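You operate a simulated robot arm through the tools that you are given. There is no shell and no other tool. Be economical: measure what you need, move in short steps, check, and stop when the job is done.

You run a simulated two-armed robot. Do the job below in one go: nothing can be reset, and whatever is moved stays where it is left.

TASK
Hold the pump tube steady, seal the seam with two strokes and smooth the bead with the teal block.
Fine: the tube stands at the seam; press the red pad, let the lever rise; slide the tube back off the corner plate; block back. What is to be rubbed or washed off counts as gone when no trace of it is left.
Where things are to end (x, y in the base frame): pump tube within 0.06 m of [0.89, -0.29].

It is judged by the outcome, as a careful person would: the job done as asked, and still so three seconds after it is handed in. It fails if anything else is knocked over, pushed out of place, dropped, spilled or broken. A push-on lid holds only when it is set on centred and level and pressed home; a screw cap is set on level and turned clockwise until tight.

THE ROBOT
Two 7-joint arms with two-finger parallel grippers on one trunk, on a base that drives. Base frame: it is fixed to the floor where the robot stands at the start and does not move with it; the origin is under the middle of the robot, x ahead of it, y to its left, z up; the surface under the hand at the start is at about z = 0.9. Readings come in m, degrees, newtons and seconds.
The left shoulder is at the start at [0.11, 0.169, 1.496], the right one opposite. With the tool pointing down near the work surface each hand reaches from about 0.42 to 0.74 m from the robot's upright axis, wherever it stands, measured 20 degrees to its own side. Places, roughly: red lever on the tube [0.7, -0.2, 1]; sealant bead [0.7, -0.2, 0.9]; seam [0.7, -0.2, 0.9]; teal block (5x8x5 cm) [0.6, 0, 0.9]. Payload 1.57 kg a hand.
Tool frame (each hand has its own): the origin (TCP) lies between the finger pads and is the grasp point; the fingertips stand 0.03 m ahead of it; z points along the fingers, y is the line along which they close. The gripper opens to 0.08 m. The fingers are 0.017 m wide and 0.012 m thick; the gripper's body (0.04 by 0.082 m) begins 0.08 m behind the TCP.
Orientation is that of the tool frame in the base frame, as a unit quaternion [w, x, y, z]. With the fingers straight down and closing along the base's y, the tool's x points along the base's -x, its y along +y and its z along -z.

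THE INTERFACE
- The arms move only by the tool drive_tool. It takes "left_deltas", "right_deltas" or both (then of equal length, played together; a hand with none holds still); each is a list of rows, each an object of numbers (a shift or turn left out is 0, a gripper value left out holds the last): "tx", "ty", "tz": the shift along the base's x, y, z in units of 250 mm (1.0 is 250 mm); "rx", "ry", "rz": the turn, a rotation vector about the base's x, y, z in units of 120 degrees (1.0 is 120 degrees); "grip": the closure, from 0 (fully open) to 1 (shut). In form: [{"tx": .., "ty": .., "tz": .., "rx": .., "ry": .., "rz": .., "grip": ..}, ...]. A call has 1 to 10 rows; each row is the pose to reach, as a shift and turn from the pose commanded when the call began. A call with a number of a shift or a turn outside -1 to 1 is refused whole. Rows are played at 5 a second. More than 0.05 m and 8.6 degrees between two rows, or a gripper value outside its range, and nothing of the call is played. Where a pose cannot be reached the arm comes as near as it can. A force on the tool above 40 N (or 10 N above the force at the start of the call, whichever is more), or a blocked arm, ends the call early, and 0.2 s more pass. Each finger travels about 0.072 m/s and halts on what it meets, pressing with about 24 N; the grip force reading is that of the motor and also rises with nothing between the fingers. The clock runs only during rows and for 0.2 s after the last one: add rows that repeat a pose to give the fingers time. The reply holds the time, the measured pose of the TCP, the force on the tool along the base axes, the opening and the grip force, in the units named above and with some noise, with the torque about the TCP (base axes, N m) and any sound that the robot's microphone picked up.
- Cameras (640 x 400 px; columns grow to the right, rows downward): "scene" is now at [0.1534, -0.0269, 1.6833]; the picture's right is [-0.35, -0.94, 0.00], its down [-0.68, 0.26, -0.68] and it looks along [0.64, -0.24, -0.73] (base axes); focal length 291 px, centre (320, 200). "left" rides on the left gripper at [0.072, 0.007, -0.122] in its tool frame; the picture's right is [-0.09, 1.00, 0.00], its down [-0.84, -0.08, -0.54] and it looks along [-0.54, -0.05, 0.84] (tool axes); focal length 238 px, centre (320, 200). "right" rides on the right gripper at [0.072, -0.007, -0.122] in its tool frame; the picture's right is [0.09, 1.00, 0.00], its down [-0.84, 0.08, -0.54] and it looks along [-0.54, 0.05, 0.84] (tool axes); focal length 238 px, centre (320, 200). There is no depth. A picture from a camera that has moved, and an enlarged one, comes with that camera's place and axes in the base frame and with its lens.
- snapshot(camera): a new picture of that camera. The clock stands still meanwhile.
- move_column(by): slides the trunk up (or, below 0, down) by that many m; the arms and the scene camera ride with it, the base frame stays. It gives what a move gives, with no picture.
- base_move(legs): drives the robot by 1 to 6 legs, each [ahead, left, turn to the left] in m, m and degrees, along the robot's own axes; the way and the turn of a leg run together, so that a leg with both is an arc; at most 1.5 m and 180 degrees a leg. The arms and the cameras ride along, it lands a little off, and it stops where it bumps. It gives what a move gives.
- turn_head(pan, tilt): turns the head with the scene camera to pan (to the left, within 86 degrees either way) and tilt (down, from -29 to 69), counted from straight ahead of the robot. It gives what a move gives.
- enlarge(camera, box): a new picture of the part [left, top, right, bottom] of that camera's present view, enlarged. The clock stands still meanwhile.
- finish_job(): hands the job in; it is judged then, once.

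Work in short steps. Places have to be worked out from the pictures, the camera data and where the tool is seen: move nearer, look again, correct. Check each grasp and each placing, and mend what went wrong. You have 120 turns and 108 pictures in all, those below and enlarged ones among them. Open the grippers and draw the arms clear of the work before you hand the job in, unless the task says otherwise; then end with one line.

The tools are called after ">>>" as name(argument=value, ...) on one line, values as JSON. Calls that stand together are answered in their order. drive_tool: Moves the arms, as the interface text tells. Its arguments: {"type":"object","properties":{"left_deltas":{"type":"array","items":{"type":"object","properties":{"tx":{"type":"number"},"ty":{"type":"number"},"tz":{"type":"number"},"rx":{"type":"number"},"ry":{"type":"number"},"rz":{"type":"number"},"grip":{"type":"number"}}}},"right_deltas":{"type":"array","items":{"type":"object","properties":{"tx":{"type":"number"},"ty":{"type":"number"},"tz":{"type":"number"},"rx":{"type":"number"},"ry":{"type":"number"},"rz":{"type":"number"},"grip":{"type":"number"}}}}},"required":[]} The other tools are called the same way: move_column (by) slides the trunk up or down; base_move (legs) drives the base; turn_head (pan, tilt) turns the head that bears the scene camera; snapshot (camera) takes a picture; enlarge (camera, box) takes an enlarged picture of a part of a camera's view; finish_job () hands the job in.

At the start:

```text
t: 0.0
left_tool_pos: [0.7101, 0.017, 1.1507]
left_ee_rot: [0.001, -0.001, 1.0, 0.0]
left_ft_force: [0.8, 0.2, -0.5]
left_ft_torque: [0.02, 0.02, 0.0]
left_gripper_width: 0.08
left_finger_force: 0.0
right_tool_pos: [0.5476, -0.485, 1.0002]
right_ee_rot: [0.0, 0.001, 1.0, -0.001]
right_ft_force: [0.3, -0.5, -0.2]
right_ft_torque: [-0.04, 0.01, 0.0]
right_gripper_width: 0.0801
right_finger_force: 0.2
trunk travel left (down, up): [-0.81, 0.08]
robot x, y, heading: [0.001, 0.0003, -0.2]
head pan, tilt: [-20.7, 46.8]
```

scene: 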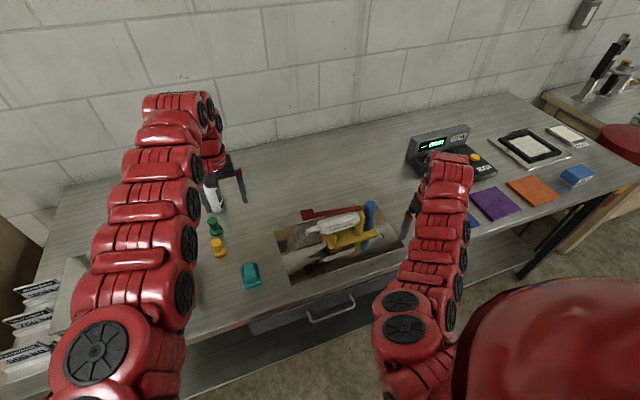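
right: 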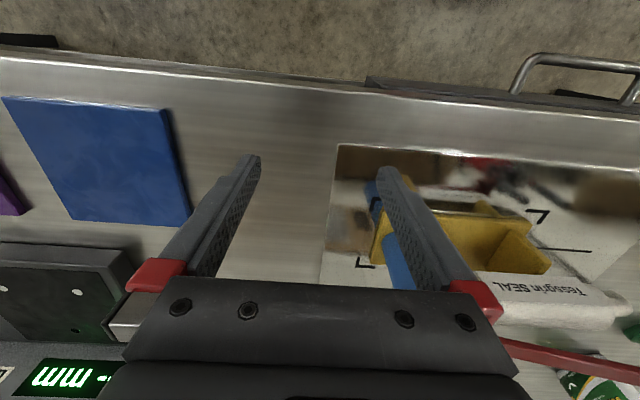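
left: 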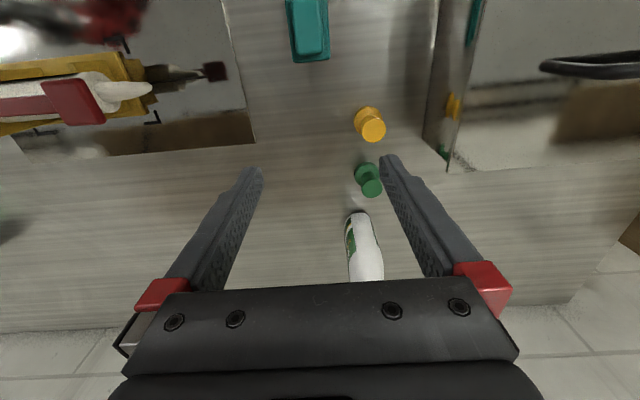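

The tube with yellow frame, red lever, sits on a corner plate; I look closer at it.

>>> enlarge(camera="scene", box=[180, 180, 420, 330])

>>> enlarge(camera="right", box=[320, 130, 640, 400])

>>> enlarge(camera="left", box=[0, 0, 320, 200])

```text
2.67 times, centred on (300, 255) of scene
camera zoom: at [0.1534, -0.0269, 1.6833], right [-0.35, -0.94, 0.0], down [-0.68, 0.26, -0.68], along [0.64, -0.24, -0.73], focal length 776 px, centre (373, 53)
```

zoom: 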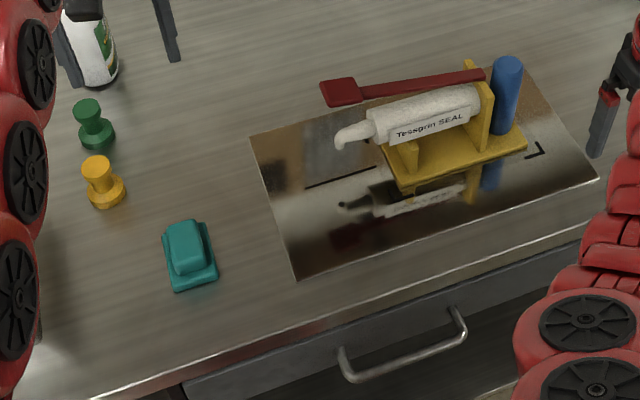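

```text
1.48 times, centred on (480, 265) of right
camera zoom: at [0.4751, -0.4928, 1.1212], right [-0.09, 1.0, 0.0], down [0.84, 0.08, 0.54], along [0.54, 0.05, -0.84], focal length 353 px, centre (83, 104)
```

zoom: 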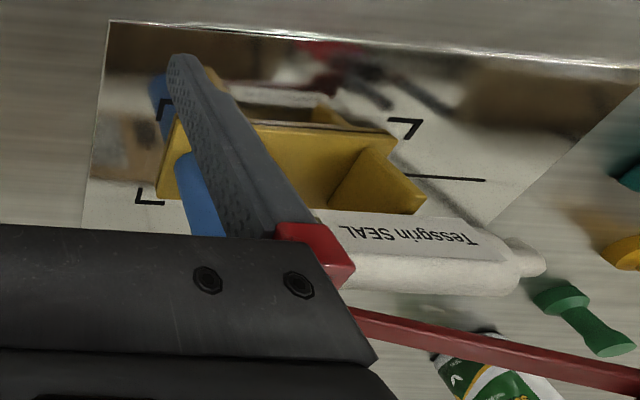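

```text
2.00 times, centred on (160, 100) of left
camera zoom: at [0.639, 0.0246, 1.2703], right [0.09, 1.0, 0.0], down [0.84, -0.08, 0.54], along [0.54, -0.05, -0.84], focal length 477 px, centre (640, 400)
```

zoom: 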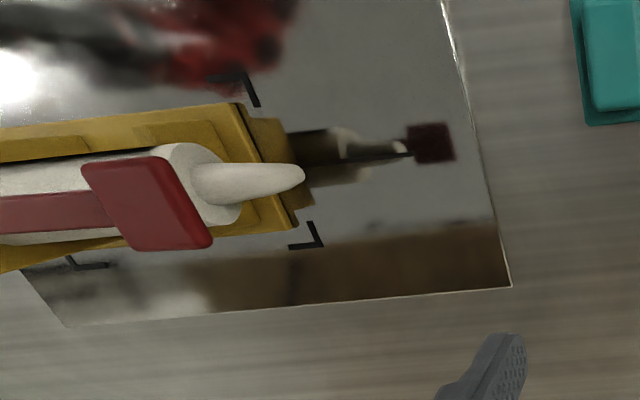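

The stand lies about x .62–.70, y −.41…−.24, with the blue handle near [.647, −.385] (top z≈1.04), the red pad near [.66, −.185, 1.06], and the seam line at x≈.66, y −.23…−.13. I raise the right hand and turn it so it closes along x over the handle.

>>> drive_tool(right_deltas=[{"tz": 0.18}, {"tz": 0.36, "rz": 0.07}, {"tz": 0.54, "rz": 0.14}, {"tz": 0.64, "rz": 0.21}, {"tz": 0.64, "rz": 0.28}, {"tz": 0.64, "rz": 0.35}, {"tz": 0.64, "rz": 0.42}, {"tz": 0.64, "rz": 0.49}, {"tz": 0.64, "rz": 0.56}, {"tz": 0.64, "rz": 0.63}])

```text
t: 2.2
left_tool_pos: [0.7098, 0.0179, 1.1495]
left_ee_rot: [0.001, 0.0, 1.0, 0.0]
left_ft_force: [-0.2, 0.6, 0.8]
left_ft_torque: [-0.02, 0.01, -0.01]
left_gripper_width: 0.0802
left_finger_force: 0.0
right_tool_pos: [0.5485, -0.4853, 1.16]
right_ee_rot: [0.0, -0.614, 0.79, 0.001]
right_ft_force: [0.8, 0.2, -0.3]
right_ft_torque: [0.02, 0.01, -0.03]
right_gripper_width: 0.0798
right_finger_force: 0.0
trunk travel left (down, up): [-0.81, 0.08]
robot x, y, heading: [-0.0002, -0.0013, -0.0]
head pan, tilt: [-20.7, 46.8]
```

The turn works; I finish it and move towards the handle, then look.

>>> drive_tool(right_deltas=[{"rz": 0.06, "tx": 0.13}, {"rz": 0.12, "tx": 0.26, "ty": 0.08}, {"rz": 0.12, "tx": 0.39, "ty": 0.16}])

>>> snapshot(camera="right")

>>> enlarge(camera="scene", box=[260, 160, 460, 285])

```text
t: 3.0
left_tool_pos: [0.7106, 0.0182, 1.1488]
left_ee_rot: [0.001, 0.0, 1.0, 0.0]
left_ft_force: [0.3, -1.4, 0.5]
left_ft_torque: [-0.05, -0.03, 0.02]
left_gripper_width: 0.0802
left_finger_force: 0.0
right_tool_pos: [0.6457, -0.4443, 1.1593]
right_ee_rot: [0.001, 0.708, -0.707, -0.001]
right_ft_force: [-0.4, -0.1, -0.1]
right_ft_torque: [0.02, 0.0, 0.02]
right_gripper_width: 0.08
right_finger_force: 0.1
trunk travel left (down, up): [-0.81, 0.08]
robot x, y, heading: [-0.0001, 0.003, -0.0]
head pan, tilt: [-20.7, 46.8]
```

```text
101 pictures are left
camera right: at [0.6521, -0.5166, 1.2803], right [-1.0, -0.09, 0.0], down [-0.08, 0.84, 0.54], along [-0.05, 0.54, -0.84], focal length 238 px, centre (320, 200)
```

right: 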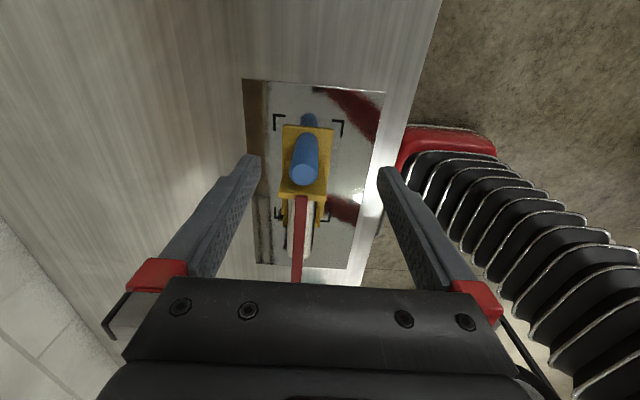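

```text
3.20 times, centred on (360, 222) of scene
camera zoom: at [0.154, -0.0265, 1.6832], right [-0.35, -0.94, 0.0], down [-0.68, 0.26, -0.68], along [0.64, -0.24, -0.73], focal length 931 px, centre (192, 128)
```

zoom: 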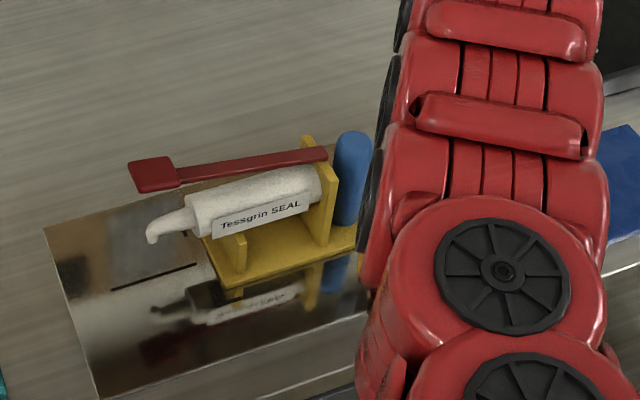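

The handle axis is near [.66, −.395], top ≈1.035. I centre over it and descend partway with the fingers astride in x, then check.

>>> drive_tool(right_deltas=[{"tx": 0.056, "ty": 0.1}, {"tx": 0.056, "ty": 0.185}, {"tx": 0.056, "ty": 0.185, "tz": -0.15}, {"tx": 0.056, "ty": 0.185, "tz": -0.3}])

>>> snapshot(camera="right")

>>> enlarge(camera="left", box=[0, 0, 320, 200])

```text
t: 4.0
left_tool_pos: [0.7125, 0.0168, 1.1494]
left_ee_rot: [0.001, 0.0, 1.0, 0.0]
left_ft_force: [-0.5, -0.8, 0.3]
left_ft_torque: [-0.01, 0.04, 0.03]
left_gripper_width: 0.08
left_finger_force: 0.1
right_tool_pos: [0.6592, -0.3977, 1.0832]
right_ee_rot: [0.0, 0.708, -0.707, -0.001]
right_ft_force: [-0.4, -0.7, 0.3]
right_ft_torque: [0.0, 0.0, -0.02]
right_gripper_width: 0.0801
right_finger_force: 0.1
trunk travel left (down, up): [-0.81, 0.08]
robot x, y, heading: [0.001, 0.0014, -0.2]
head pan, tilt: [-20.7, 46.8]
```

```text
99 pictures are left
camera right: at [0.6658, -0.4711, 1.2048], right [-1.0, -0.09, 0.0], down [-0.08, 0.84, 0.54], along [-0.05, 0.54, -0.84], focal length 238 px, centre (320, 200)
```

right: 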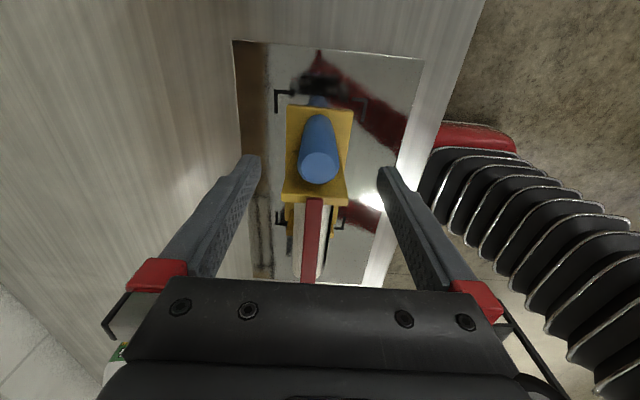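

```text
2.00 times, centred on (160, 100) of left
camera zoom: at [0.6397, 0.0243, 1.2699], right [0.09, 1.0, 0.0], down [0.84, -0.08, 0.54], along [0.54, -0.05, -0.84], focal length 477 px, centre (640, 400)
```

zoom: 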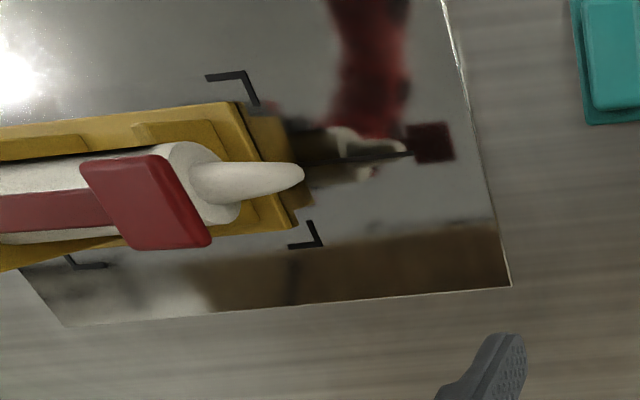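

The handle top is centred at about [.659, −.393]. I descend to z≈1.01 and close on it.

>>> drive_tool(right_deltas=[{"tz": -0.15}, {"tz": -0.3, "ty": 0.01}, {"tz": -0.3, "ty": 0.01, "grip": 0.3}, {"tz": -0.3, "ty": 0.01, "grip": 0.6}, {"tz": -0.3, "ty": 0.01, "grip": 0.8}, {"tz": -0.3, "ty": 0.01, "grip": 0.8}, {"tz": -0.3, "ty": 0.01, "grip": 0.8}])

>>> snapshot(camera="right")

```text
t: 5.6
left_tool_pos: [0.7106, 0.0176, 1.1495]
left_ee_rot: [0.001, -0.001, 1.0, 0.0]
left_ft_force: [-0.4, -0.3, -1.3]
left_ft_torque: [-0.01, 0.02, 0.0]
left_gripper_width: 0.0797
left_finger_force: 0.1
right_tool_pos: [0.6591, -0.3952, 1.01]
right_ee_rot: [0.0, -0.707, 0.707, 0.0]
right_ft_force: [0.4, -0.4, 2.9]
right_ft_torque: [0.4, -0.02, -0.05]
right_gripper_width: 0.0353
right_finger_force: 24.2
trunk travel left (down, up): [-0.81, 0.08]
robot x, y, heading: [-0.0012, 0.0008, -0.0]
head pan, tilt: [-20.7, 46.8]
```

```text
97 pictures are left
camera right: at [0.6651, -0.4687, 1.1314], right [-1.0, -0.09, 0.0], down [-0.08, 0.84, 0.54], along [-0.05, 0.54, -0.84], focal length 238 px, centre (320, 200)
```

right: 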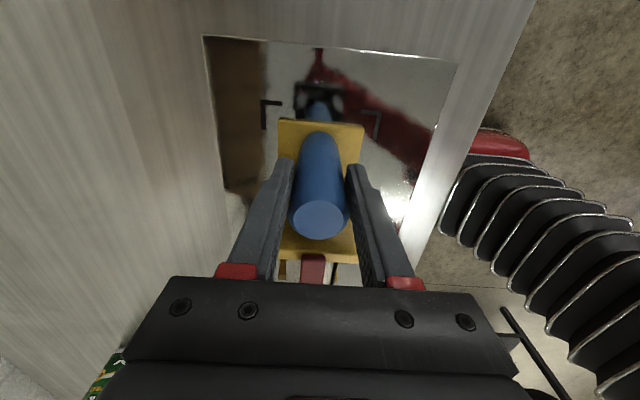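

The handle is gripped (35 mm). Now I close the left fingers and bring them over the red pad, keeping high.

>>> drive_tool(left_deltas=[{"grip": 0.3}, {"tx": -0.05, "ty": -0.16, "grip": 0.6}, {"tx": -0.1, "ty": -0.32, "grip": 1.0}, {"tx": -0.15, "ty": -0.48}, {"tx": -0.2, "ty": -0.64}, {"tx": -0.2, "ty": -0.81}, {"tx": -0.2, "ty": -0.81}])

>>> snapshot(camera="left")

>>> snapshot(camera="scene")

```text
t: 7.2
left_tool_pos: [0.6308, -0.1595, 1.1478]
left_ee_rot: [0.001, 0.0, 1.0, -0.001]
left_ft_force: [0.3, 0.3, -0.3]
left_ft_torque: [-0.02, 0.02, -0.01]
left_gripper_width: 0.0001
left_finger_force: 21.4
left hand out of reach, approached as far as the arm can: row 4, 5, 6, 7
right_tool_pos: [0.6588, -0.3957, 1.0096]
right_ee_rot: [-0.001, 0.707, -0.707, 0.0]
right_ft_force: [-0.9, -2.7, 2.5]
right_ft_torque: [0.62, 0.01, 0.17]
right_gripper_width: 0.0352
right_finger_force: 24.1
trunk travel left (down, up): [-0.81, 0.08]
robot x, y, heading: [-0.0015, -0.0004, -0.0]
head pan, tilt: [-20.7, 46.8]
```

```text
96 pictures are left
camera left: at [0.5599, -0.1526, 1.2685], right [0.09, 1.0, 0.0], down [0.84, -0.08, 0.54], along [0.54, -0.05, -0.84], focal length 238 px, centre (320, 200)
```

left: 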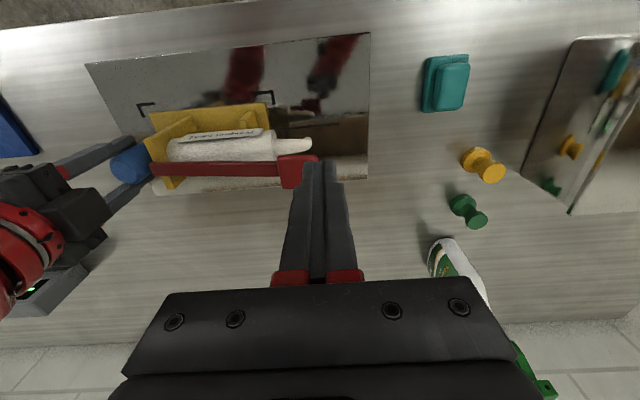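

```text
95 pictures are left
camera scene: at [0.1524, -0.0275, 1.6833], right [-0.35, -0.94, 0.0], down [-0.68, 0.26, -0.68], along [0.64, -0.24, -0.73], focal length 291 px, centre (320, 200)
```

scene: 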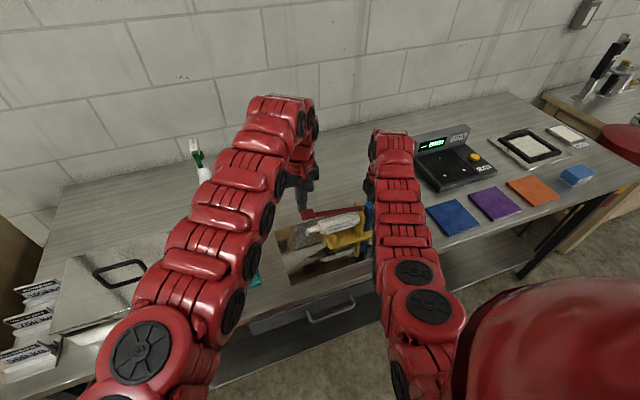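

The left arm cannot reach the pad from here, and the final place needs more reach too. I release the handle, raise the right hand clear, and will drive the base 0.18 m ahead.

>>> drive_tool(right_deltas=[{"grip": 0.5}, {"grip": 0.2}, {"grip": 0}, {"grip": 0}, {"grip": 0}, {"tz": 0.15}, {"tz": 0.3}, {"tz": 0.45}, {"tz": 0.6}])

>>> base_move(legs=[[0.18, 0, 0]])

>>> snapshot(camera="scene")

>>> snapshot(camera="left")

```text
t: 9.2
left_tool_pos: [0.6325, -0.1593, 1.1479]
left_ee_rot: [0.001, 0.0, 1.0, 0.001]
left_ft_force: [-0.2, 0.2, -0.6]
left_ft_torque: [0.0, -0.02, 0.03]
left_gripper_width: 0.0005
left_finger_force: 21.3
right_tool_pos: [0.6585, -0.3966, 1.1604]
right_ee_rot: [0.0, -0.707, 0.707, -0.001]
right_ft_force: [0.4, -0.9, -0.1]
right_ft_torque: [-0.04, -0.02, 0.01]
right_gripper_width: 0.0799
right_finger_force: 0.0
trunk travel left (down, up): [-0.81, 0.08]
robot x, y, heading: [-0.0006, 0.0006, 0.1]
head pan, tilt: [-20.7, 46.8]
```

```text
t: 10.7
left_tool_pos: [0.8101, -0.1599, 1.149]
left_ee_rot: [0.001, 0.001, 1.0, 0.0]
left_ft_force: [0.1, -0.1, -0.2]
left_ft_torque: [0.0, 0.01, -0.01]
left_gripper_width: 0.0
left_finger_force: 20.9
right_tool_pos: [0.8369, -0.3972, 1.1604]
right_ee_rot: [0.001, -0.706, 0.708, -0.001]
right_ft_force: [-0.1, 0.0, -0.5]
right_ft_torque: [-0.01, -0.01, -0.02]
right_gripper_width: 0.0799
right_finger_force: 0.2
trunk travel left (down, up): [-0.81, 0.08]
robot x, y, heading: [0.1783, -0.0027, -0.2]
head pan, tilt: [-20.7, 46.8]
```

```text
94 pictures are left
camera scene: at [0.3298, -0.0268, 1.6836], right [-0.35, -0.94, 0.0], down [-0.68, 0.26, -0.69], along [0.64, -0.24, -0.73], focal length 291 px, centre (320, 200)
```

scene: 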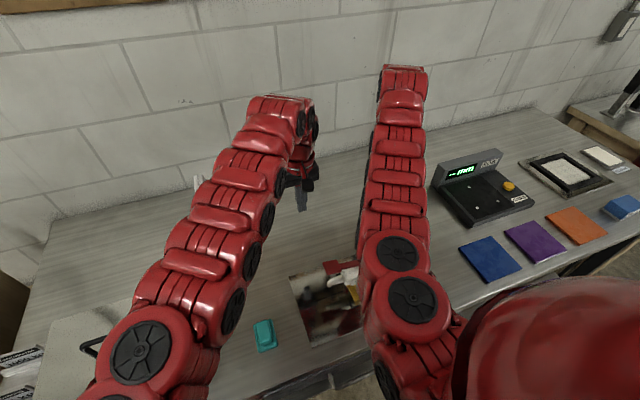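

```text
93 pictures are left
camera left: at [0.7378, -0.1522, 1.2694], right [0.09, 1.0, 0.0], down [0.84, -0.08, 0.54], along [0.54, -0.05, -0.84], focal length 238 px, centre (320, 200)
```

left: 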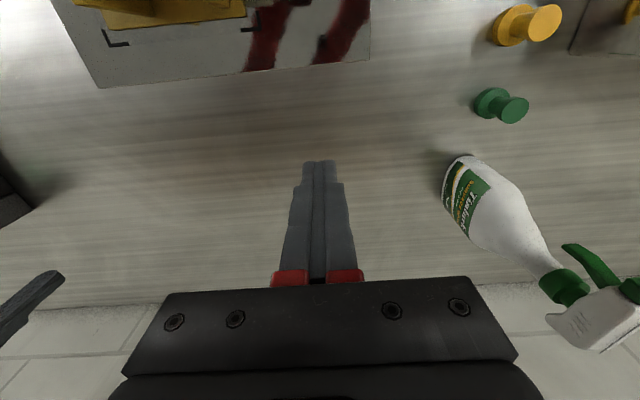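

The drive came out at 0.178 m. I bring both hands back over handle and pad at safe height.

>>> drive_tool(right_deltas=[{"tx": -0.18}, {"tx": -0.36}, {"tx": -0.54}, {"tx": -0.71}, {"tx": -0.71, "tz": -0.15}, {"tx": -0.71, "tz": -0.3}], left_deltas=[{"tx": -0.15}, {"tx": -0.3}, {"tx": -0.45}, {"tx": -0.6, "ty": -0.1}, {"tx": -0.6, "ty": -0.1}, {"tx": -0.6, "ty": -0.1}])

>>> snapshot(camera="right")

>>> snapshot(camera="left")

```text
t: 12.1
left_tool_pos: [0.6823, -0.1873, 1.1516]
left_ee_rot: [0.0, -0.001, 1.0, -0.001]
left_ft_force: [0.7, 0.6, -0.2]
left_ft_torque: [0.01, -0.01, 0.01]
left_gripper_width: 0.0002
left_finger_force: 21.4
left hand out of reach, approached as far as the arm can: row 3, 4, 5, 6
right_tool_pos: [0.7712, -0.396, 1.161]
right_ee_rot: [-0.001, -0.707, 0.707, 0.0]
right_ft_force: [0.6, 0.4, -0.2]
right_ft_torque: [-0.01, 0.01, 0.02]
right_gripper_width: 0.0801
right_finger_force: 0.0
right hand out of reach, approached as far as the arm can: row 2, 3, 4, 5, 6
trunk travel left (down, up): [-0.81, 0.08]
robot x, y, heading: [0.1781, 0.0017, -0.1]
head pan, tilt: [-20.7, 46.8]
```

```text
92 pictures are left
camera right: at [0.7777, -0.4686, 1.2822], right [-1.0, -0.09, 0.0], down [-0.08, 0.84, 0.54], along [-0.05, 0.54, -0.84], focal length 238 px, centre (320, 200)
```

right: 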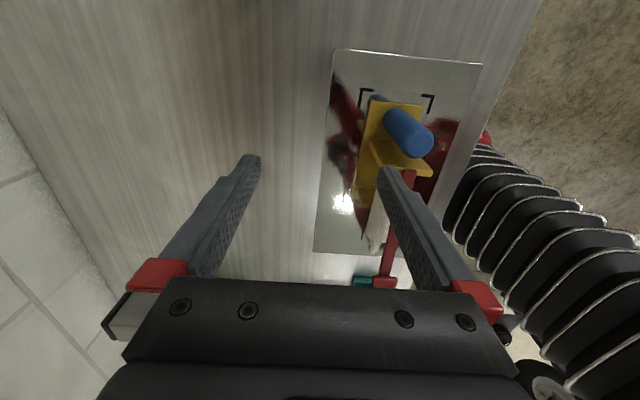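

```text
91 pictures are left
camera left: at [0.6113, -0.1803, 1.2726], right [0.09, 1.0, 0.0], down [0.84, -0.08, 0.54], along [0.54, -0.05, -0.84], focal length 238 px, centre (320, 200)
```

left: 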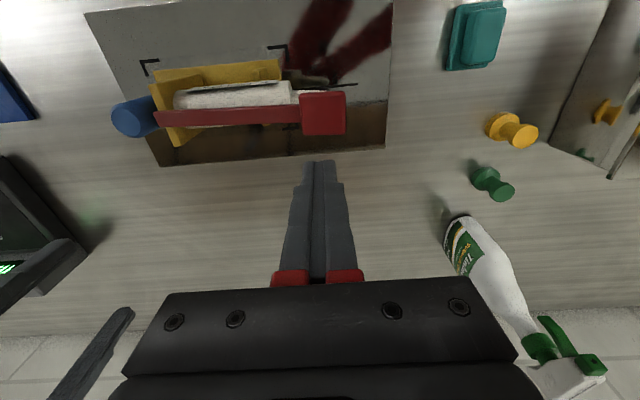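

At this height the usable reach band is narrow; it widens lower down, so I raise the trunk 0.08 m and then come in low.

>>> move_column(by=0.078)

>>> drive_tool(right_deltas=[{"ty": -0.19, "tz": -0.05}, {"ty": -0.38, "tz": -0.1}, {"ty": -0.5, "tz": -0.2}, {"ty": -0.5, "tz": -0.35}, {"ty": -0.5, "tz": -0.5}, {"ty": -0.5, "tz": -0.65}, {"ty": -0.5, "tz": -0.8}, {"ty": -0.5, "tz": -0.9}], left_deltas=[{"tz": -0.12}, {"tz": -0.24}, {"tx": -0.09, "tz": -0.24}, {"tx": -0.09, "tz": -0.3}, {"tx": -0.09, "tz": -0.3}, {"tx": -0.09, "tz": -0.3}, {"tx": -0.09, "tz": -0.3}, {"tx": -0.09, "tz": -0.3}])

```text
t: 13.3
left_tool_pos: [0.6822, -0.1892, 1.2296]
left_ee_rot: [0.001, 0.0, 1.0, -0.001]
left_ft_force: [0.0, 0.4, 0.3]
left_ft_torque: [-0.01, 0.01, -0.02]
left_gripper_width: 0.0
left_finger_force: 21.4
right_tool_pos: [0.7707, -0.397, 1.2388]
right_ee_rot: [-0.001, -0.707, 0.707, 0.001]
right_ft_force: [-0.5, 0.6, 0.3]
right_ft_torque: [0.02, 0.01, -0.03]
right_gripper_width: 0.0799
right_finger_force: 0.1
trunk travel left (down, up): [-0.888, 0.002]
robot x, y, heading: [0.1774, -0.0022, 0.0]
head pan, tilt: [-20.7, 46.8]
```

```text
t: 15.1
left_tool_pos: [0.6726, -0.2011, 1.1574]
left_ee_rot: [0.001, 0.0, 1.0, 0.0]
left_ft_force: [0.5, -0.8, -0.4]
left_ft_torque: [-0.01, 0.03, 0.01]
left_gripper_width: 0.0001
left_finger_force: 20.8
left hand out of reach, approached as far as the arm can: row 1, 3, 4, 5, 6, 7, 8
right_tool_pos: [0.7654, -0.5203, 1.0155]
right_ee_rot: [0.0, -0.706, 0.708, 0.0]
right_ft_force: [-0.4, -0.2, 0.1]
right_ft_torque: [0.03, -0.01, 0.0]
right_gripper_width: 0.0802
right_finger_force: 0.0
right hand out of reach, approached as far as the arm can: row 8
trunk travel left (down, up): [-0.888, 0.002]
robot x, y, heading: [0.1792, -0.001, 0.1]
head pan, tilt: [-20.7, 46.8]
```

I probe the left reach lower over the pad, and bring the right hand in x towards the handle line.

>>> drive_tool(right_deltas=[{"tx": -0.1}, {"tx": -0.2}, {"tx": -0.3}, {"tx": -0.42}], left_deltas=[{"ty": 0.05, "tz": -0.06}, {"ty": 0.06, "tz": -0.12}, {"tx": -0.03, "ty": 0.06, "tz": -0.12}, {"tx": -0.05, "ty": 0.06, "tz": -0.12}])

>>> snapshot(camera="left")

>>> snapshot(camera="right")

```text
t: 16.1
left_tool_pos: [0.6668, -0.19, 1.1228]
left_ee_rot: [-0.001, 0.001, 1.0, -0.002]
left_ft_force: [0.5, 0.0, -0.2]
left_ft_torque: [-0.06, 0.04, 0.02]
left_gripper_width: 0.0003
left_finger_force: 21.4
left hand out of reach, approached as far as the arm can: row 1, 3, 4
right_tool_pos: [0.6632, -0.5173, 1.0154]
right_ee_rot: [0.002, 0.707, -0.707, 0.001]
right_ft_force: [-1.5, 0.4, 0.0]
right_ft_torque: [-0.04, 0.01, 0.02]
right_gripper_width: 0.0801
right_finger_force: 0.0
trunk travel left (down, up): [-0.888, 0.002]
robot x, y, heading: [0.1798, 0.0014, -0.1]
head pan, tilt: [-20.7, 46.8]
```

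```text
90 pictures are left
camera left: at [0.5954, -0.1815, 1.2438], right [0.09, 1.0, 0.0], down [0.84, -0.08, 0.54], along [0.54, -0.05, -0.84], focal length 238 px, centre (320, 200)
```

left: 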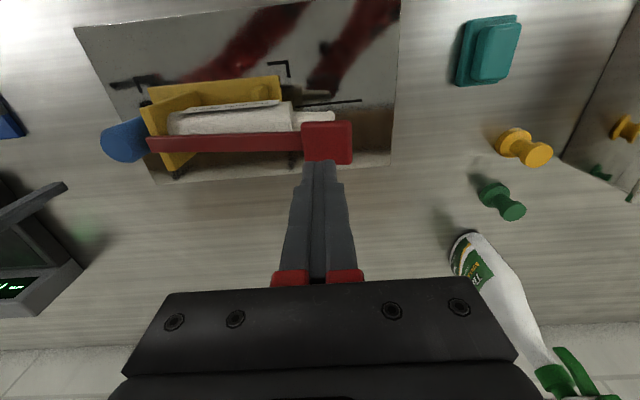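

```text
89 pictures are left
camera right: at [0.67, -0.5889, 1.1377], right [-1.0, -0.09, 0.0], down [-0.08, 0.84, 0.54], along [-0.05, 0.54, -0.84], focal length 238 px, centre (320, 200)
```

right: 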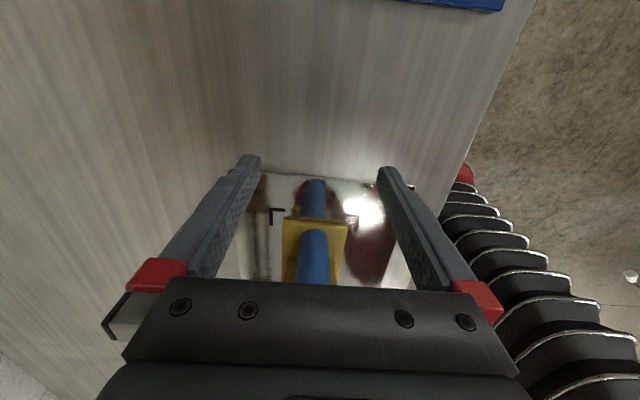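

Pad centre computes to [.659, −.183]; the left tip is almost over it. The right hand is aligned with the handle; I slide it in along +y in steps, keeping the left still.

>>> drive_tool(right_deltas=[{"ty": 0.15, "tx": -0.01}, {"ty": 0.3, "tx": -0.015}, {"ty": 0.4, "tx": -0.015}, {"ty": 0.485, "tx": -0.015}])

>>> snapshot(camera="right")

```text
t: 17.1
left_tool_pos: [0.666, -0.1905, 1.123]
left_ee_rot: [0.0, 0.0, 1.0, 0.0]
left_ft_force: [-0.4, -0.2, -0.2]
left_ft_torque: [-0.01, 0.04, 0.03]
left_gripper_width: 0.0001
left_finger_force: 21.2
right_tool_pos: [0.6787, -0.4111, 0.9916]
right_ee_rot: [-0.001, -0.707, 0.708, 0.0]
right_ft_force: [-0.3, -0.1, 0.5]
right_ft_torque: [-0.02, -0.04, -0.02]
right_gripper_width: 0.08
right_finger_force: 0.1
right hand out of reach, approached as far as the arm can: row 2, 3, 4
trunk travel left (down, up): [-0.888, 0.002]
robot x, y, heading: [0.1801, 0.0019, 0.1]
head pan, tilt: [-20.7, 46.8]
```

```text
88 pictures are left
camera right: at [0.6846, -0.485, 1.1138], right [-1.0, -0.09, 0.0], down [-0.08, 0.84, 0.54], along [-0.05, 0.54, -0.84], focal length 238 px, centre (320, 200)
```

right: 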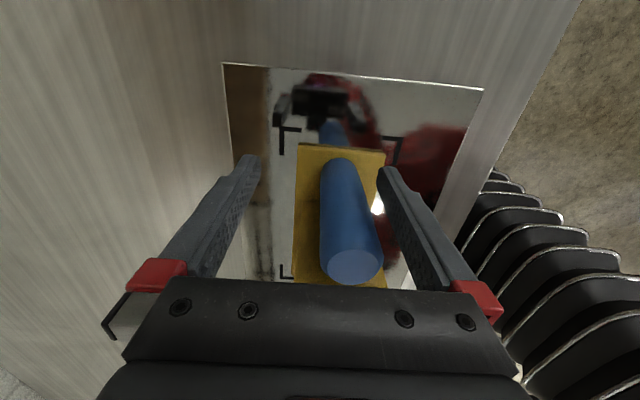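

The right arm's near limit stops it 15 mm short; I back the fingers out along −y, then back the base 0.06 m.

>>> drive_tool(right_deltas=[{"ty": -0.15}, {"ty": -0.3}, {"ty": -0.36, "tx": 0.05}], left_deltas=[{"tz": 0.1}, {"tz": 0.2}, {"tz": 0.2}])

>>> base_move(legs=[[-0.06, 0, 0]])

```text
t: 17.9
left_tool_pos: [0.673, -0.1977, 1.1442]
left_ee_rot: [0.0, 0.0, 1.0, 0.0]
left_ft_force: [-1.0, -0.6, -0.3]
left_ft_torque: [0.01, 0.01, 0.0]
left_gripper_width: 0.0002
left_finger_force: 21.3
left hand out of reach, approached as far as the arm can: row 1, 2, 3
right_tool_pos: [0.6923, -0.5001, 0.9906]
right_ee_rot: [0.0, -0.707, 0.708, 0.001]
right_ft_force: [0.8, -0.9, 0.2]
right_ft_torque: [-0.01, 0.0, 0.02]
right_gripper_width: 0.0801
right_finger_force: 0.0
trunk travel left (down, up): [-0.888, 0.002]
robot x, y, heading: [0.1808, -0.0002, -0.0]
head pan, tilt: [-20.7, 46.8]
```

```text
t: 18.8
left_tool_pos: [0.6186, -0.198, 1.1409]
left_ee_rot: [-0.002, -0.001, 1.0, -0.001]
left_ft_force: [1.1, 1.3, 0.2]
left_ft_torque: [-0.01, 0.05, 0.02]
left_gripper_width: 0.0001
left_finger_force: 21.5
right_tool_pos: [0.6362, -0.5004, 0.9895]
right_ee_rot: [0.002, 0.708, -0.706, -0.002]
right_ft_force: [0.3, 0.1, -0.5]
right_ft_torque: [0.0, 0.09, 0.0]
right_gripper_width: 0.0799
right_finger_force: 0.0
trunk travel left (down, up): [-0.888, 0.002]
robot x, y, heading: [0.1211, -0.0006, -0.0]
head pan, tilt: [-20.7, 46.8]
```

Base is at x=.121. Now right goes to x .66 first and then slides in on the handle; left goes above the pad.

>>> drive_tool(right_deltas=[{"tx": 0.095, "tz": 0.07}, {"tx": 0.095, "tz": 0.07, "ty": 0.14}, {"tx": 0.095, "tz": 0.07, "ty": 0.28}, {"tx": 0.095, "tz": 0.07, "ty": 0.41}, {"tx": 0.095, "tz": 0.07, "ty": 0.41}], left_deltas=[{"tx": 0.08, "ty": 0.03}, {"tx": 0.165, "ty": 0.055}, {"tx": 0.165, "ty": 0.055}, {"tx": 0.165, "ty": 0.055}, {"tx": 0.165, "ty": 0.055}])

>>> snapshot(camera="right")

>>> snapshot(camera="left")

```text
t: 20.0
left_tool_pos: [0.6561, -0.1849, 1.1427]
left_ee_rot: [0.0, -0.001, 1.0, 0.0]
left_ft_force: [0.5, 0.0, 0.3]
left_ft_torque: [0.02, 0.0, -0.02]
left_gripper_width: 0.0
left_finger_force: 21.7
right_tool_pos: [0.6567, -0.3983, 1.0071]
right_ee_rot: [0.0, 0.708, -0.707, -0.001]
right_ft_force: [0.7, -0.4, 0.3]
right_ft_torque: [0.0, 0.04, 0.0]
right_gripper_width: 0.0802
right_finger_force: 0.1
trunk travel left (down, up): [-0.888, 0.002]
robot x, y, heading: [0.1191, 0.002, -0.2]
head pan, tilt: [-20.7, 46.8]
```

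```text
87 pictures are left
camera right: at [0.6639, -0.4713, 1.1287], right [-1.0, -0.09, 0.0], down [-0.08, 0.84, 0.54], along [-0.05, 0.54, -0.84], focal length 238 px, centre (320, 200)
```

right: 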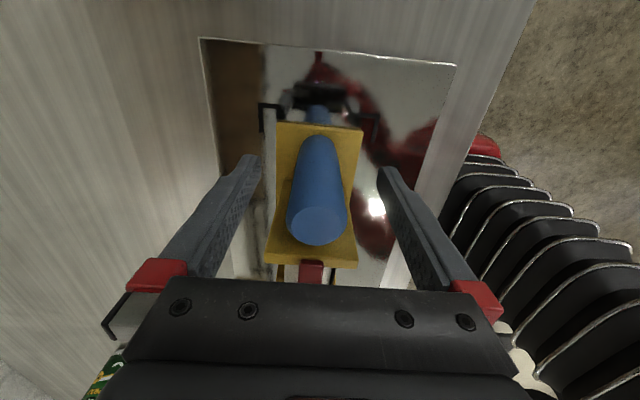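

```text
86 pictures are left
camera left: at [0.5849, -0.1785, 1.2635], right [0.09, 1.0, 0.0], down [0.84, -0.08, 0.54], along [0.54, -0.05, -0.84], focal length 238 px, centre (320, 200)
```

left: 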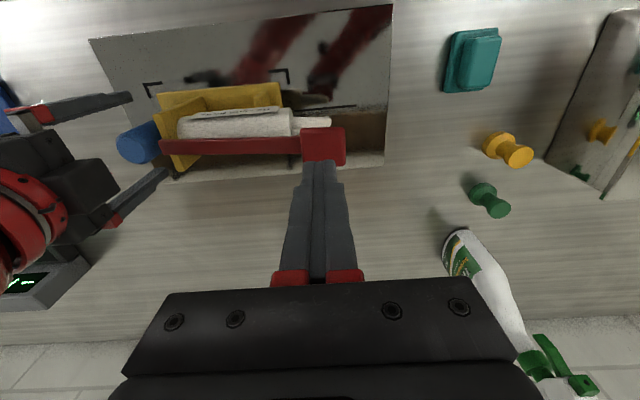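

Both hands are well placed (handle at x≈.659). I close the right fingers on the handle.

>>> drive_tool(right_deltas=[{"tx": 0.008, "grip": 0.3}, {"tx": 0.008, "grip": 0.5}, {"tx": 0.008, "grip": 0.7}, {"tx": 0.008, "grip": 0.8}, {"tx": 0.008, "grip": 0.8}])

>>> enlarge(camera="left", box=[80, 40, 400, 240])

```text
t: 21.2
left_tool_pos: [0.6564, -0.1853, 1.1425]
left_ee_rot: [0.002, 0.0, 1.0, 0.0]
left_ft_force: [-0.3, -0.1, -0.5]
left_ft_torque: [0.02, 0.0, -0.01]
left_gripper_width: 0.0
left_finger_force: 21.1
right_tool_pos: [0.66, -0.3991, 1.0073]
right_ee_rot: [0.0, 0.708, -0.707, 0.0]
right_ft_force: [0.3, -0.7, 1.1]
right_ft_torque: [-0.34, 0.0, 0.02]
right_gripper_width: 0.0345
right_finger_force: 24.1
trunk travel left (down, up): [-0.888, 0.002]
robot x, y, heading: [0.1192, 0.0001, 0.0]
head pan, tilt: [-20.7, 46.8]
```

```text
2.00 times, centred on (240, 140) of left
camera zoom: at [0.5846, -0.1777, 1.2637], right [0.09, 1.0, 0.0], down [0.84, -0.08, 0.54], along [0.54, -0.05, -0.84], focal length 477 px, centre (480, 320)
```

zoom: 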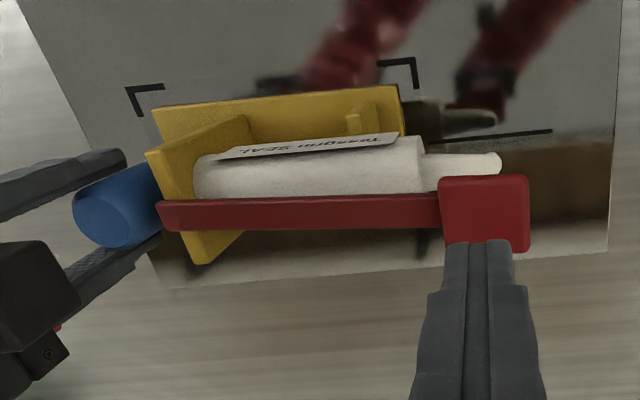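

Handle gripped. Now the left fingertips press the pad down slowly; I watch force and sound.

>>> drive_tool(left_deltas=[{"tx": 0.01, "tz": -0.1}, {"tx": 0.01, "tz": -0.18}, {"tx": 0.01, "tz": -0.22}, {"tx": 0.01, "tz": -0.26}, {"tx": 0.01, "tz": -0.3}, {"tx": 0.01, "tz": -0.34}, {"tx": 0.01, "tz": -0.34}])

>>> snapshot(camera="left")

```text
t: 22.6
left_tool_pos: [0.6594, -0.1822, 1.0665]
left_ee_rot: [0.006, -0.002, 1.0, -0.001]
left_ft_force: [-5.4, 6.3, 28.9]
left_ft_torque: [0.17, 0.35, -0.08]
left_gripper_width: 0.0001
left_finger_force: 21.3
right_tool_pos: [0.6572, -0.3971, 1.011]
right_ee_rot: [0.0, -0.707, 0.707, -0.002]
right_ft_force: [-1.0, -1.9, 7.5]
right_ft_torque: [0.71, 0.32, 0.0]
right_gripper_width: 0.0345
right_finger_force: 24.5
trunk travel left (down, up): [-0.888, 0.002]
robot x, y, heading: [0.1191, -0.0015, 0.4]
head pan, tilt: [-20.7, 46.8]
stopped in row 7 (left hand): the force on the tool passed its limit at 46 N (the readings are from after the stop); the commanded pose is now the measured one
```

```text
84 pictures are left
camera left: at [0.5862, -0.1747, 1.1861], right [0.09, 1.0, 0.0], down [0.83, -0.07, 0.55], along [0.55, -0.05, -0.83], focal length 238 px, centre (320, 200)
```

left: 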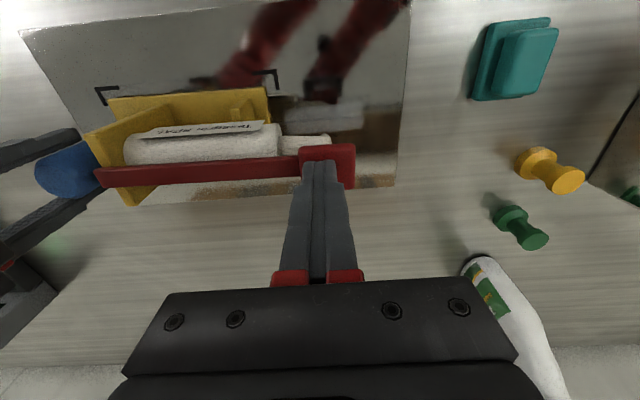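

The pad went down about 25 mm until a hard stop at 46 N. I let the lever rise and look for the bead.

>>> drive_tool(left_deltas=[{"tz": 0.04}, {"tz": 0.1}, {"tz": 0.2}, {"tz": 0.34}, {"tz": 0.4, "tx": -0.2}])

>>> enlarge(camera="left", box=[80, 0, 400, 200])

>>> enlarge(camera="scene", box=[220, 200, 420, 325])

```text
refused: row 5 steps farther than a row can; nothing moved
```

```text
2.00 times, centred on (240, 100) of left
camera zoom: at [0.5862, -0.1747, 1.1861], right [0.09, 1.0, 0.0], down [0.83, -0.07, 0.55], along [0.55, -0.05, -0.83], focal length 477 px, centre (480, 400)
```

zoom: 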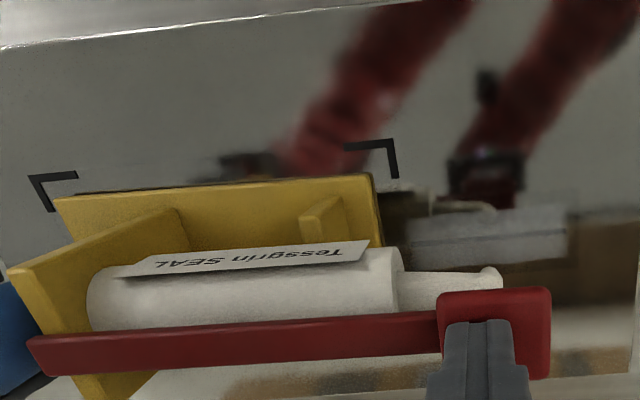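

```text
3.20 times, centred on (320, 262) of scene
camera zoom: at [0.2689, -0.0245, 1.7622], right [-0.35, -0.94, 0.0], down [-0.68, 0.26, -0.69], along [0.64, -0.24, -0.73], focal length 931 px, centre (320, 0)
```

zoom: 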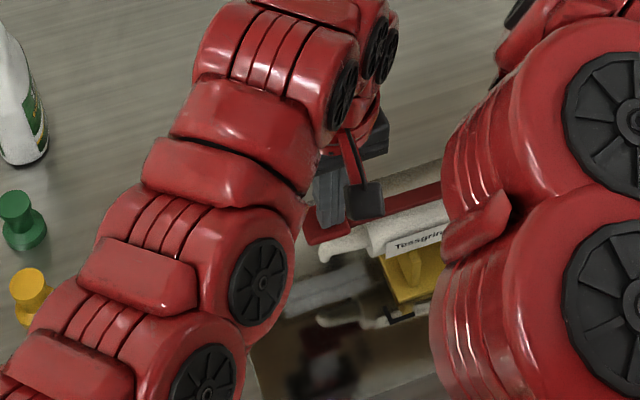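

A pale strip of bead now covers the seam. I raise the left hand so the lever can rise.

>>> drive_tool(left_deltas=[{"tz": 0.04}, {"tz": 0.1}, {"tz": 0.2}, {"tz": 0.34}, {"tz": 0.34}])

>>> enlarge(camera="left", box=[80, 40, 400, 240])

>>> snapshot(camera="right")

```text
t: 23.8
left_tool_pos: [0.6616, -0.1834, 1.1467]
left_ee_rot: [0.002, -0.001, 1.0, -0.001]
left_ft_force: [0.2, 0.1, 0.0]
left_ft_torque: [0.0, 0.02, 0.0]
left_gripper_width: 0.0
left_finger_force: 21.5
right_tool_pos: [0.6594, -0.3987, 1.0082]
right_ee_rot: [0.002, 0.707, -0.707, 0.0]
right_ft_force: [0.0, 0.0, 0.2]
right_ft_torque: [-0.4, 0.02, 0.0]
right_gripper_width: 0.0342
right_finger_force: 24.3
trunk travel left (down, up): [-0.888, 0.002]
robot x, y, heading: [0.1218, -0.0026, 0.2]
head pan, tilt: [-20.7, 46.8]
```

```text
2.00 times, centred on (240, 140) of left
camera zoom: at [0.5892, -0.1764, 1.2674], right [0.09, 1.0, 0.0], down [0.83, -0.07, 0.55], along [0.54, -0.05, -0.84], focal length 477 px, centre (480, 320)
```

zoom: 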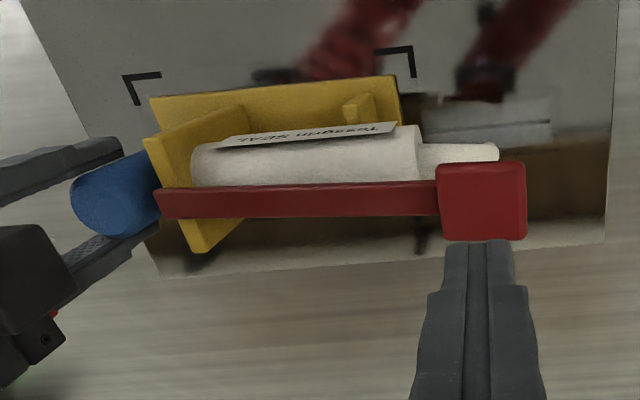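

```text
80 pictures are left
camera right: at [0.6661, -0.4714, 1.1291], right [-1.0, -0.09, 0.0], down [-0.08, 0.84, 0.54], along [-0.05, 0.54, -0.84], focal length 238 px, centre (320, 200)
```

right: 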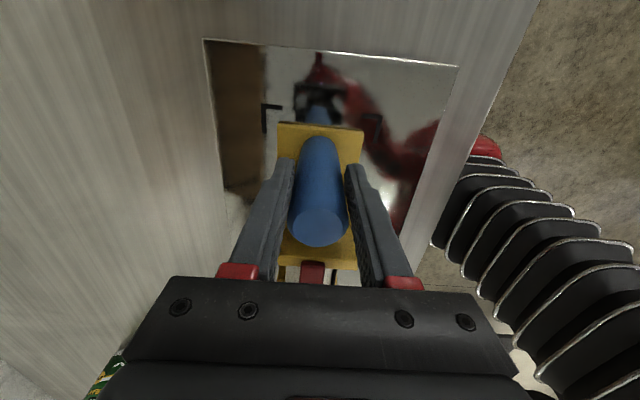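

The lever is up again and the bead is faint. Second stroke, same depth.

>>> drive_tool(left_deltas=[{"tz": -0.12}, {"tz": -0.2}, {"tz": -0.24}, {"tz": -0.28}, {"tz": -0.32}, {"tz": -0.36}, {"tz": -0.36}])

>>> drive_tool(left_deltas=[{"tz": 0.04}, {"tz": 0.1}, {"tz": 0.2}, {"tz": 0.34}, {"tz": 0.34}])

>>> enlarge(camera="left", box=[80, 40, 400, 240])

```text
t: 25.2
left_tool_pos: [0.6624, -0.1827, 1.067]
left_ee_rot: [0.009, -0.001, 1.0, -0.002]
left_ft_force: [-5.1, 6.5, 25.4]
left_ft_torque: [0.2, 0.31, -0.07]
left_gripper_width: 0.0002
left_finger_force: 21.0
right_tool_pos: [0.6578, -0.3979, 1.0116]
right_ee_rot: [0.0, 0.707, -0.707, 0.003]
right_ft_force: [-1.3, -2.5, 6.5]
right_ft_torque: [0.68, 0.49, -0.08]
right_gripper_width: 0.0341
right_finger_force: 23.6
trunk travel left (down, up): [-0.888, 0.002]
robot x, y, heading: [0.1184, 0.002, 0.4]
head pan, tilt: [-20.7, 46.8]
stopped in row 6 (left hand): the force on the tool passed its limit at 46 N (the readings are from after the stop); the commanded pose is now the measured one
```

```text
t: 26.4
left_tool_pos: [0.6628, -0.1834, 1.1477]
left_ee_rot: [0.006, -0.002, 1.0, -0.001]
left_ft_force: [-0.8, 0.1, -0.5]
left_ft_torque: [0.0, 0.0, 0.01]
left_gripper_width: 0.0
left_finger_force: 21.4
right_tool_pos: [0.6601, -0.3991, 1.0086]
right_ee_rot: [0.0, 0.708, -0.706, 0.001]
right_ft_force: [-0.3, 0.3, 0.3]
right_ft_torque: [-0.01, 0.01, 0.0]
right_gripper_width: 0.0161
right_finger_force: 0.0
trunk travel left (down, up): [-0.888, 0.002]
robot x, y, heading: [0.1231, -0.0014, 0.1]
head pan, tilt: [-20.7, 46.8]
```

```text
2.00 times, centred on (240, 140) of left
camera zoom: at [0.5906, -0.1762, 1.2669], right [0.09, 1.0, 0.0], down [0.83, -0.07, 0.55], along [0.55, -0.05, -0.83], focal length 477 px, centre (480, 320)
```

zoom: 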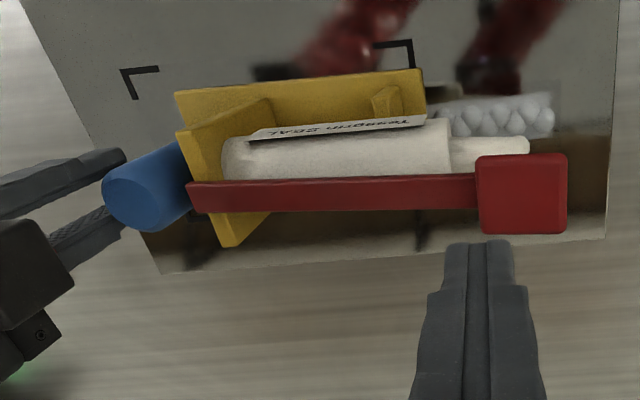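

Second stroke made a full bead, but as the lever rose the handle slipped out of the right fingers and the tube shifted ~15 mm in +y. I open the right fingers and look.

>>> drive_tool(right_deltas=[{"ty": -0.08, "grip": 0.6}, {"ty": -0.15, "grip": 0.3}, {"ty": -0.15, "grip": 0}, {"ty": -0.15, "grip": 0}, {"ty": -0.15, "grip": 0}], left_deltas=[{"tx": 0, "tz": 0.02}, {"tx": -0.1, "tz": 0.02}, {"tx": -0.1, "ty": 0.1}, {"tx": -0.1, "ty": 0.2}, {"tx": -0.1, "ty": 0.3}])

>>> snapshot(camera="right")

>>> snapshot(camera="left")

```text
t: 27.6
left_tool_pos: [0.653, -0.1372, 1.1257]
left_ee_rot: [0.006, -0.002, 1.0, -0.001]
left_ft_force: [-0.3, -0.1, 0.4]
left_ft_torque: [-0.01, -0.03, 0.02]
left_gripper_width: 0.0
left_finger_force: 21.7
left hand out of reach, approached as far as the arm can: row 3, 4, 5
right_tool_pos: [0.661, -0.4351, 1.0077]
right_ee_rot: [0.0, 0.707, -0.707, 0.003]
right_ft_force: [0.8, -0.1, 0.6]
right_ft_torque: [0.0, 0.03, 0.0]
right_gripper_width: 0.0801
right_finger_force: 0.0
trunk travel left (down, up): [-0.888, 0.002]
robot x, y, heading: [0.1187, 0.004, 0.2]
head pan, tilt: [-20.7, 46.8]
```

```text
78 pictures are left
camera right: at [0.6661, -0.5086, 1.1303], right [-1.0, -0.09, 0.0], down [-0.08, 0.84, 0.54], along [-0.05, 0.54, -0.84], focal length 238 px, centre (320, 200)
```

right: 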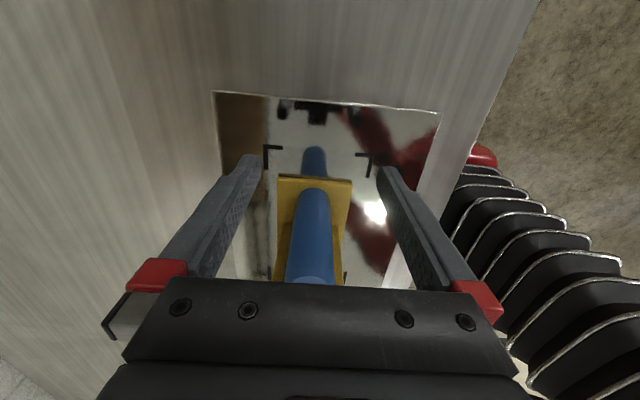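

```text
77 pictures are left
camera left: at [0.58, -0.1291, 1.2444], right [0.09, 1.0, 0.0], down [0.83, -0.07, 0.55], along [0.55, -0.05, -0.83], focal length 238 px, centre (320, 200)
```

left: 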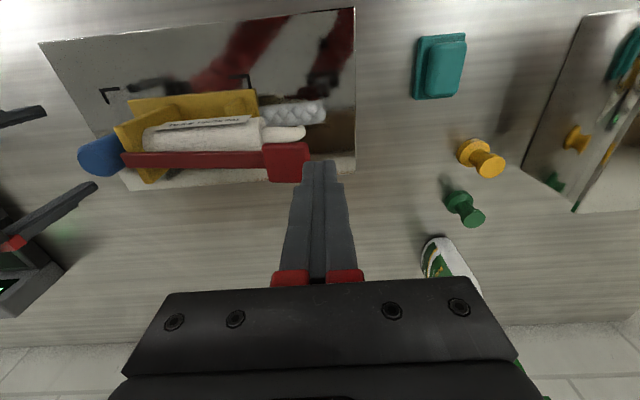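

The handle centre is now at about [.660, −.38], still upright. I move the left hand aside and regrasp the handle with the fingers well centred.

>>> drive_tool(right_deltas=[{"ty": 0.1}, {"ty": 0.2}, {"ty": 0.225}, {"ty": 0.225, "grip": 0.3}, {"ty": 0.225, "grip": 0.5}, {"ty": 0.225, "grip": 0.7}, {"ty": 0.225, "grip": 0.9}, {"ty": 0.225, "grip": 0.9}], left_deltas=[{"tx": 0.08, "ty": 0.0}, {"tx": 0.15, "ty": 0.1}, {"tx": 0.15, "ty": 0.2}, {"tx": 0.15, "ty": 0.3}, {"tx": 0.15, "ty": 0.4}, {"tx": 0.15, "ty": 0.4}, {"tx": 0.15, "ty": 0.4}, {"tx": 0.15, "ty": 0.4}])

>>> snapshot(camera="right")

>>> snapshot(camera="left")

```text
t: 29.4
left_tool_pos: [0.7016, -0.0446, 1.1152]
left_ee_rot: [0.007, -0.001, 1.0, -0.002]
left_ft_force: [0.1, 0.2, 0.2]
left_ft_torque: [0.02, -0.04, -0.01]
left_gripper_width: 0.0001
left_finger_force: 20.6
left hand out of reach, approached as far as the arm can: row 4, 5, 6, 7, 8
right_tool_pos: [0.6613, -0.3807, 1.0082]
right_ee_rot: [0.0, 0.708, -0.707, 0.001]
right_ft_force: [-1.0, 0.0, 0.6]
right_ft_torque: [-0.23, 0.09, 0.07]
right_gripper_width: 0.0342
right_finger_force: 23.7
trunk travel left (down, up): [-0.888, 0.002]
robot x, y, heading: [0.1205, -0.0, 0.1]
head pan, tilt: [-20.7, 46.8]
```

```text
76 pictures are left
camera right: at [0.667, -0.4533, 1.129], right [-1.0, -0.09, 0.0], down [-0.08, 0.84, 0.54], along [-0.05, 0.54, -0.84], focal length 238 px, centre (320, 200)
```

right: 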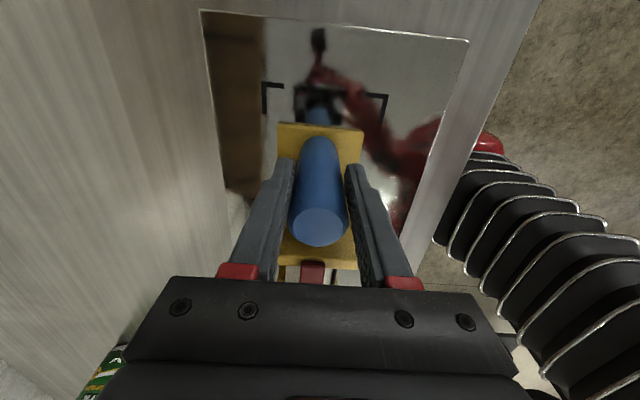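

```text
75 pictures are left
camera left: at [0.629, -0.036, 1.236], right [0.09, 1.0, 0.0], down [0.83, -0.07, 0.55], along [0.55, -0.05, -0.83], focal length 238 px, centre (320, 200)
```

left: 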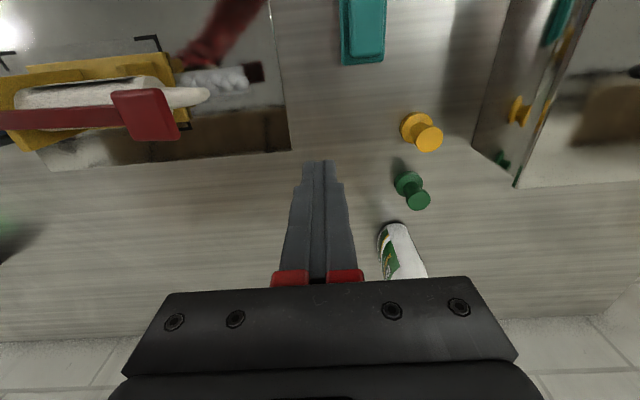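

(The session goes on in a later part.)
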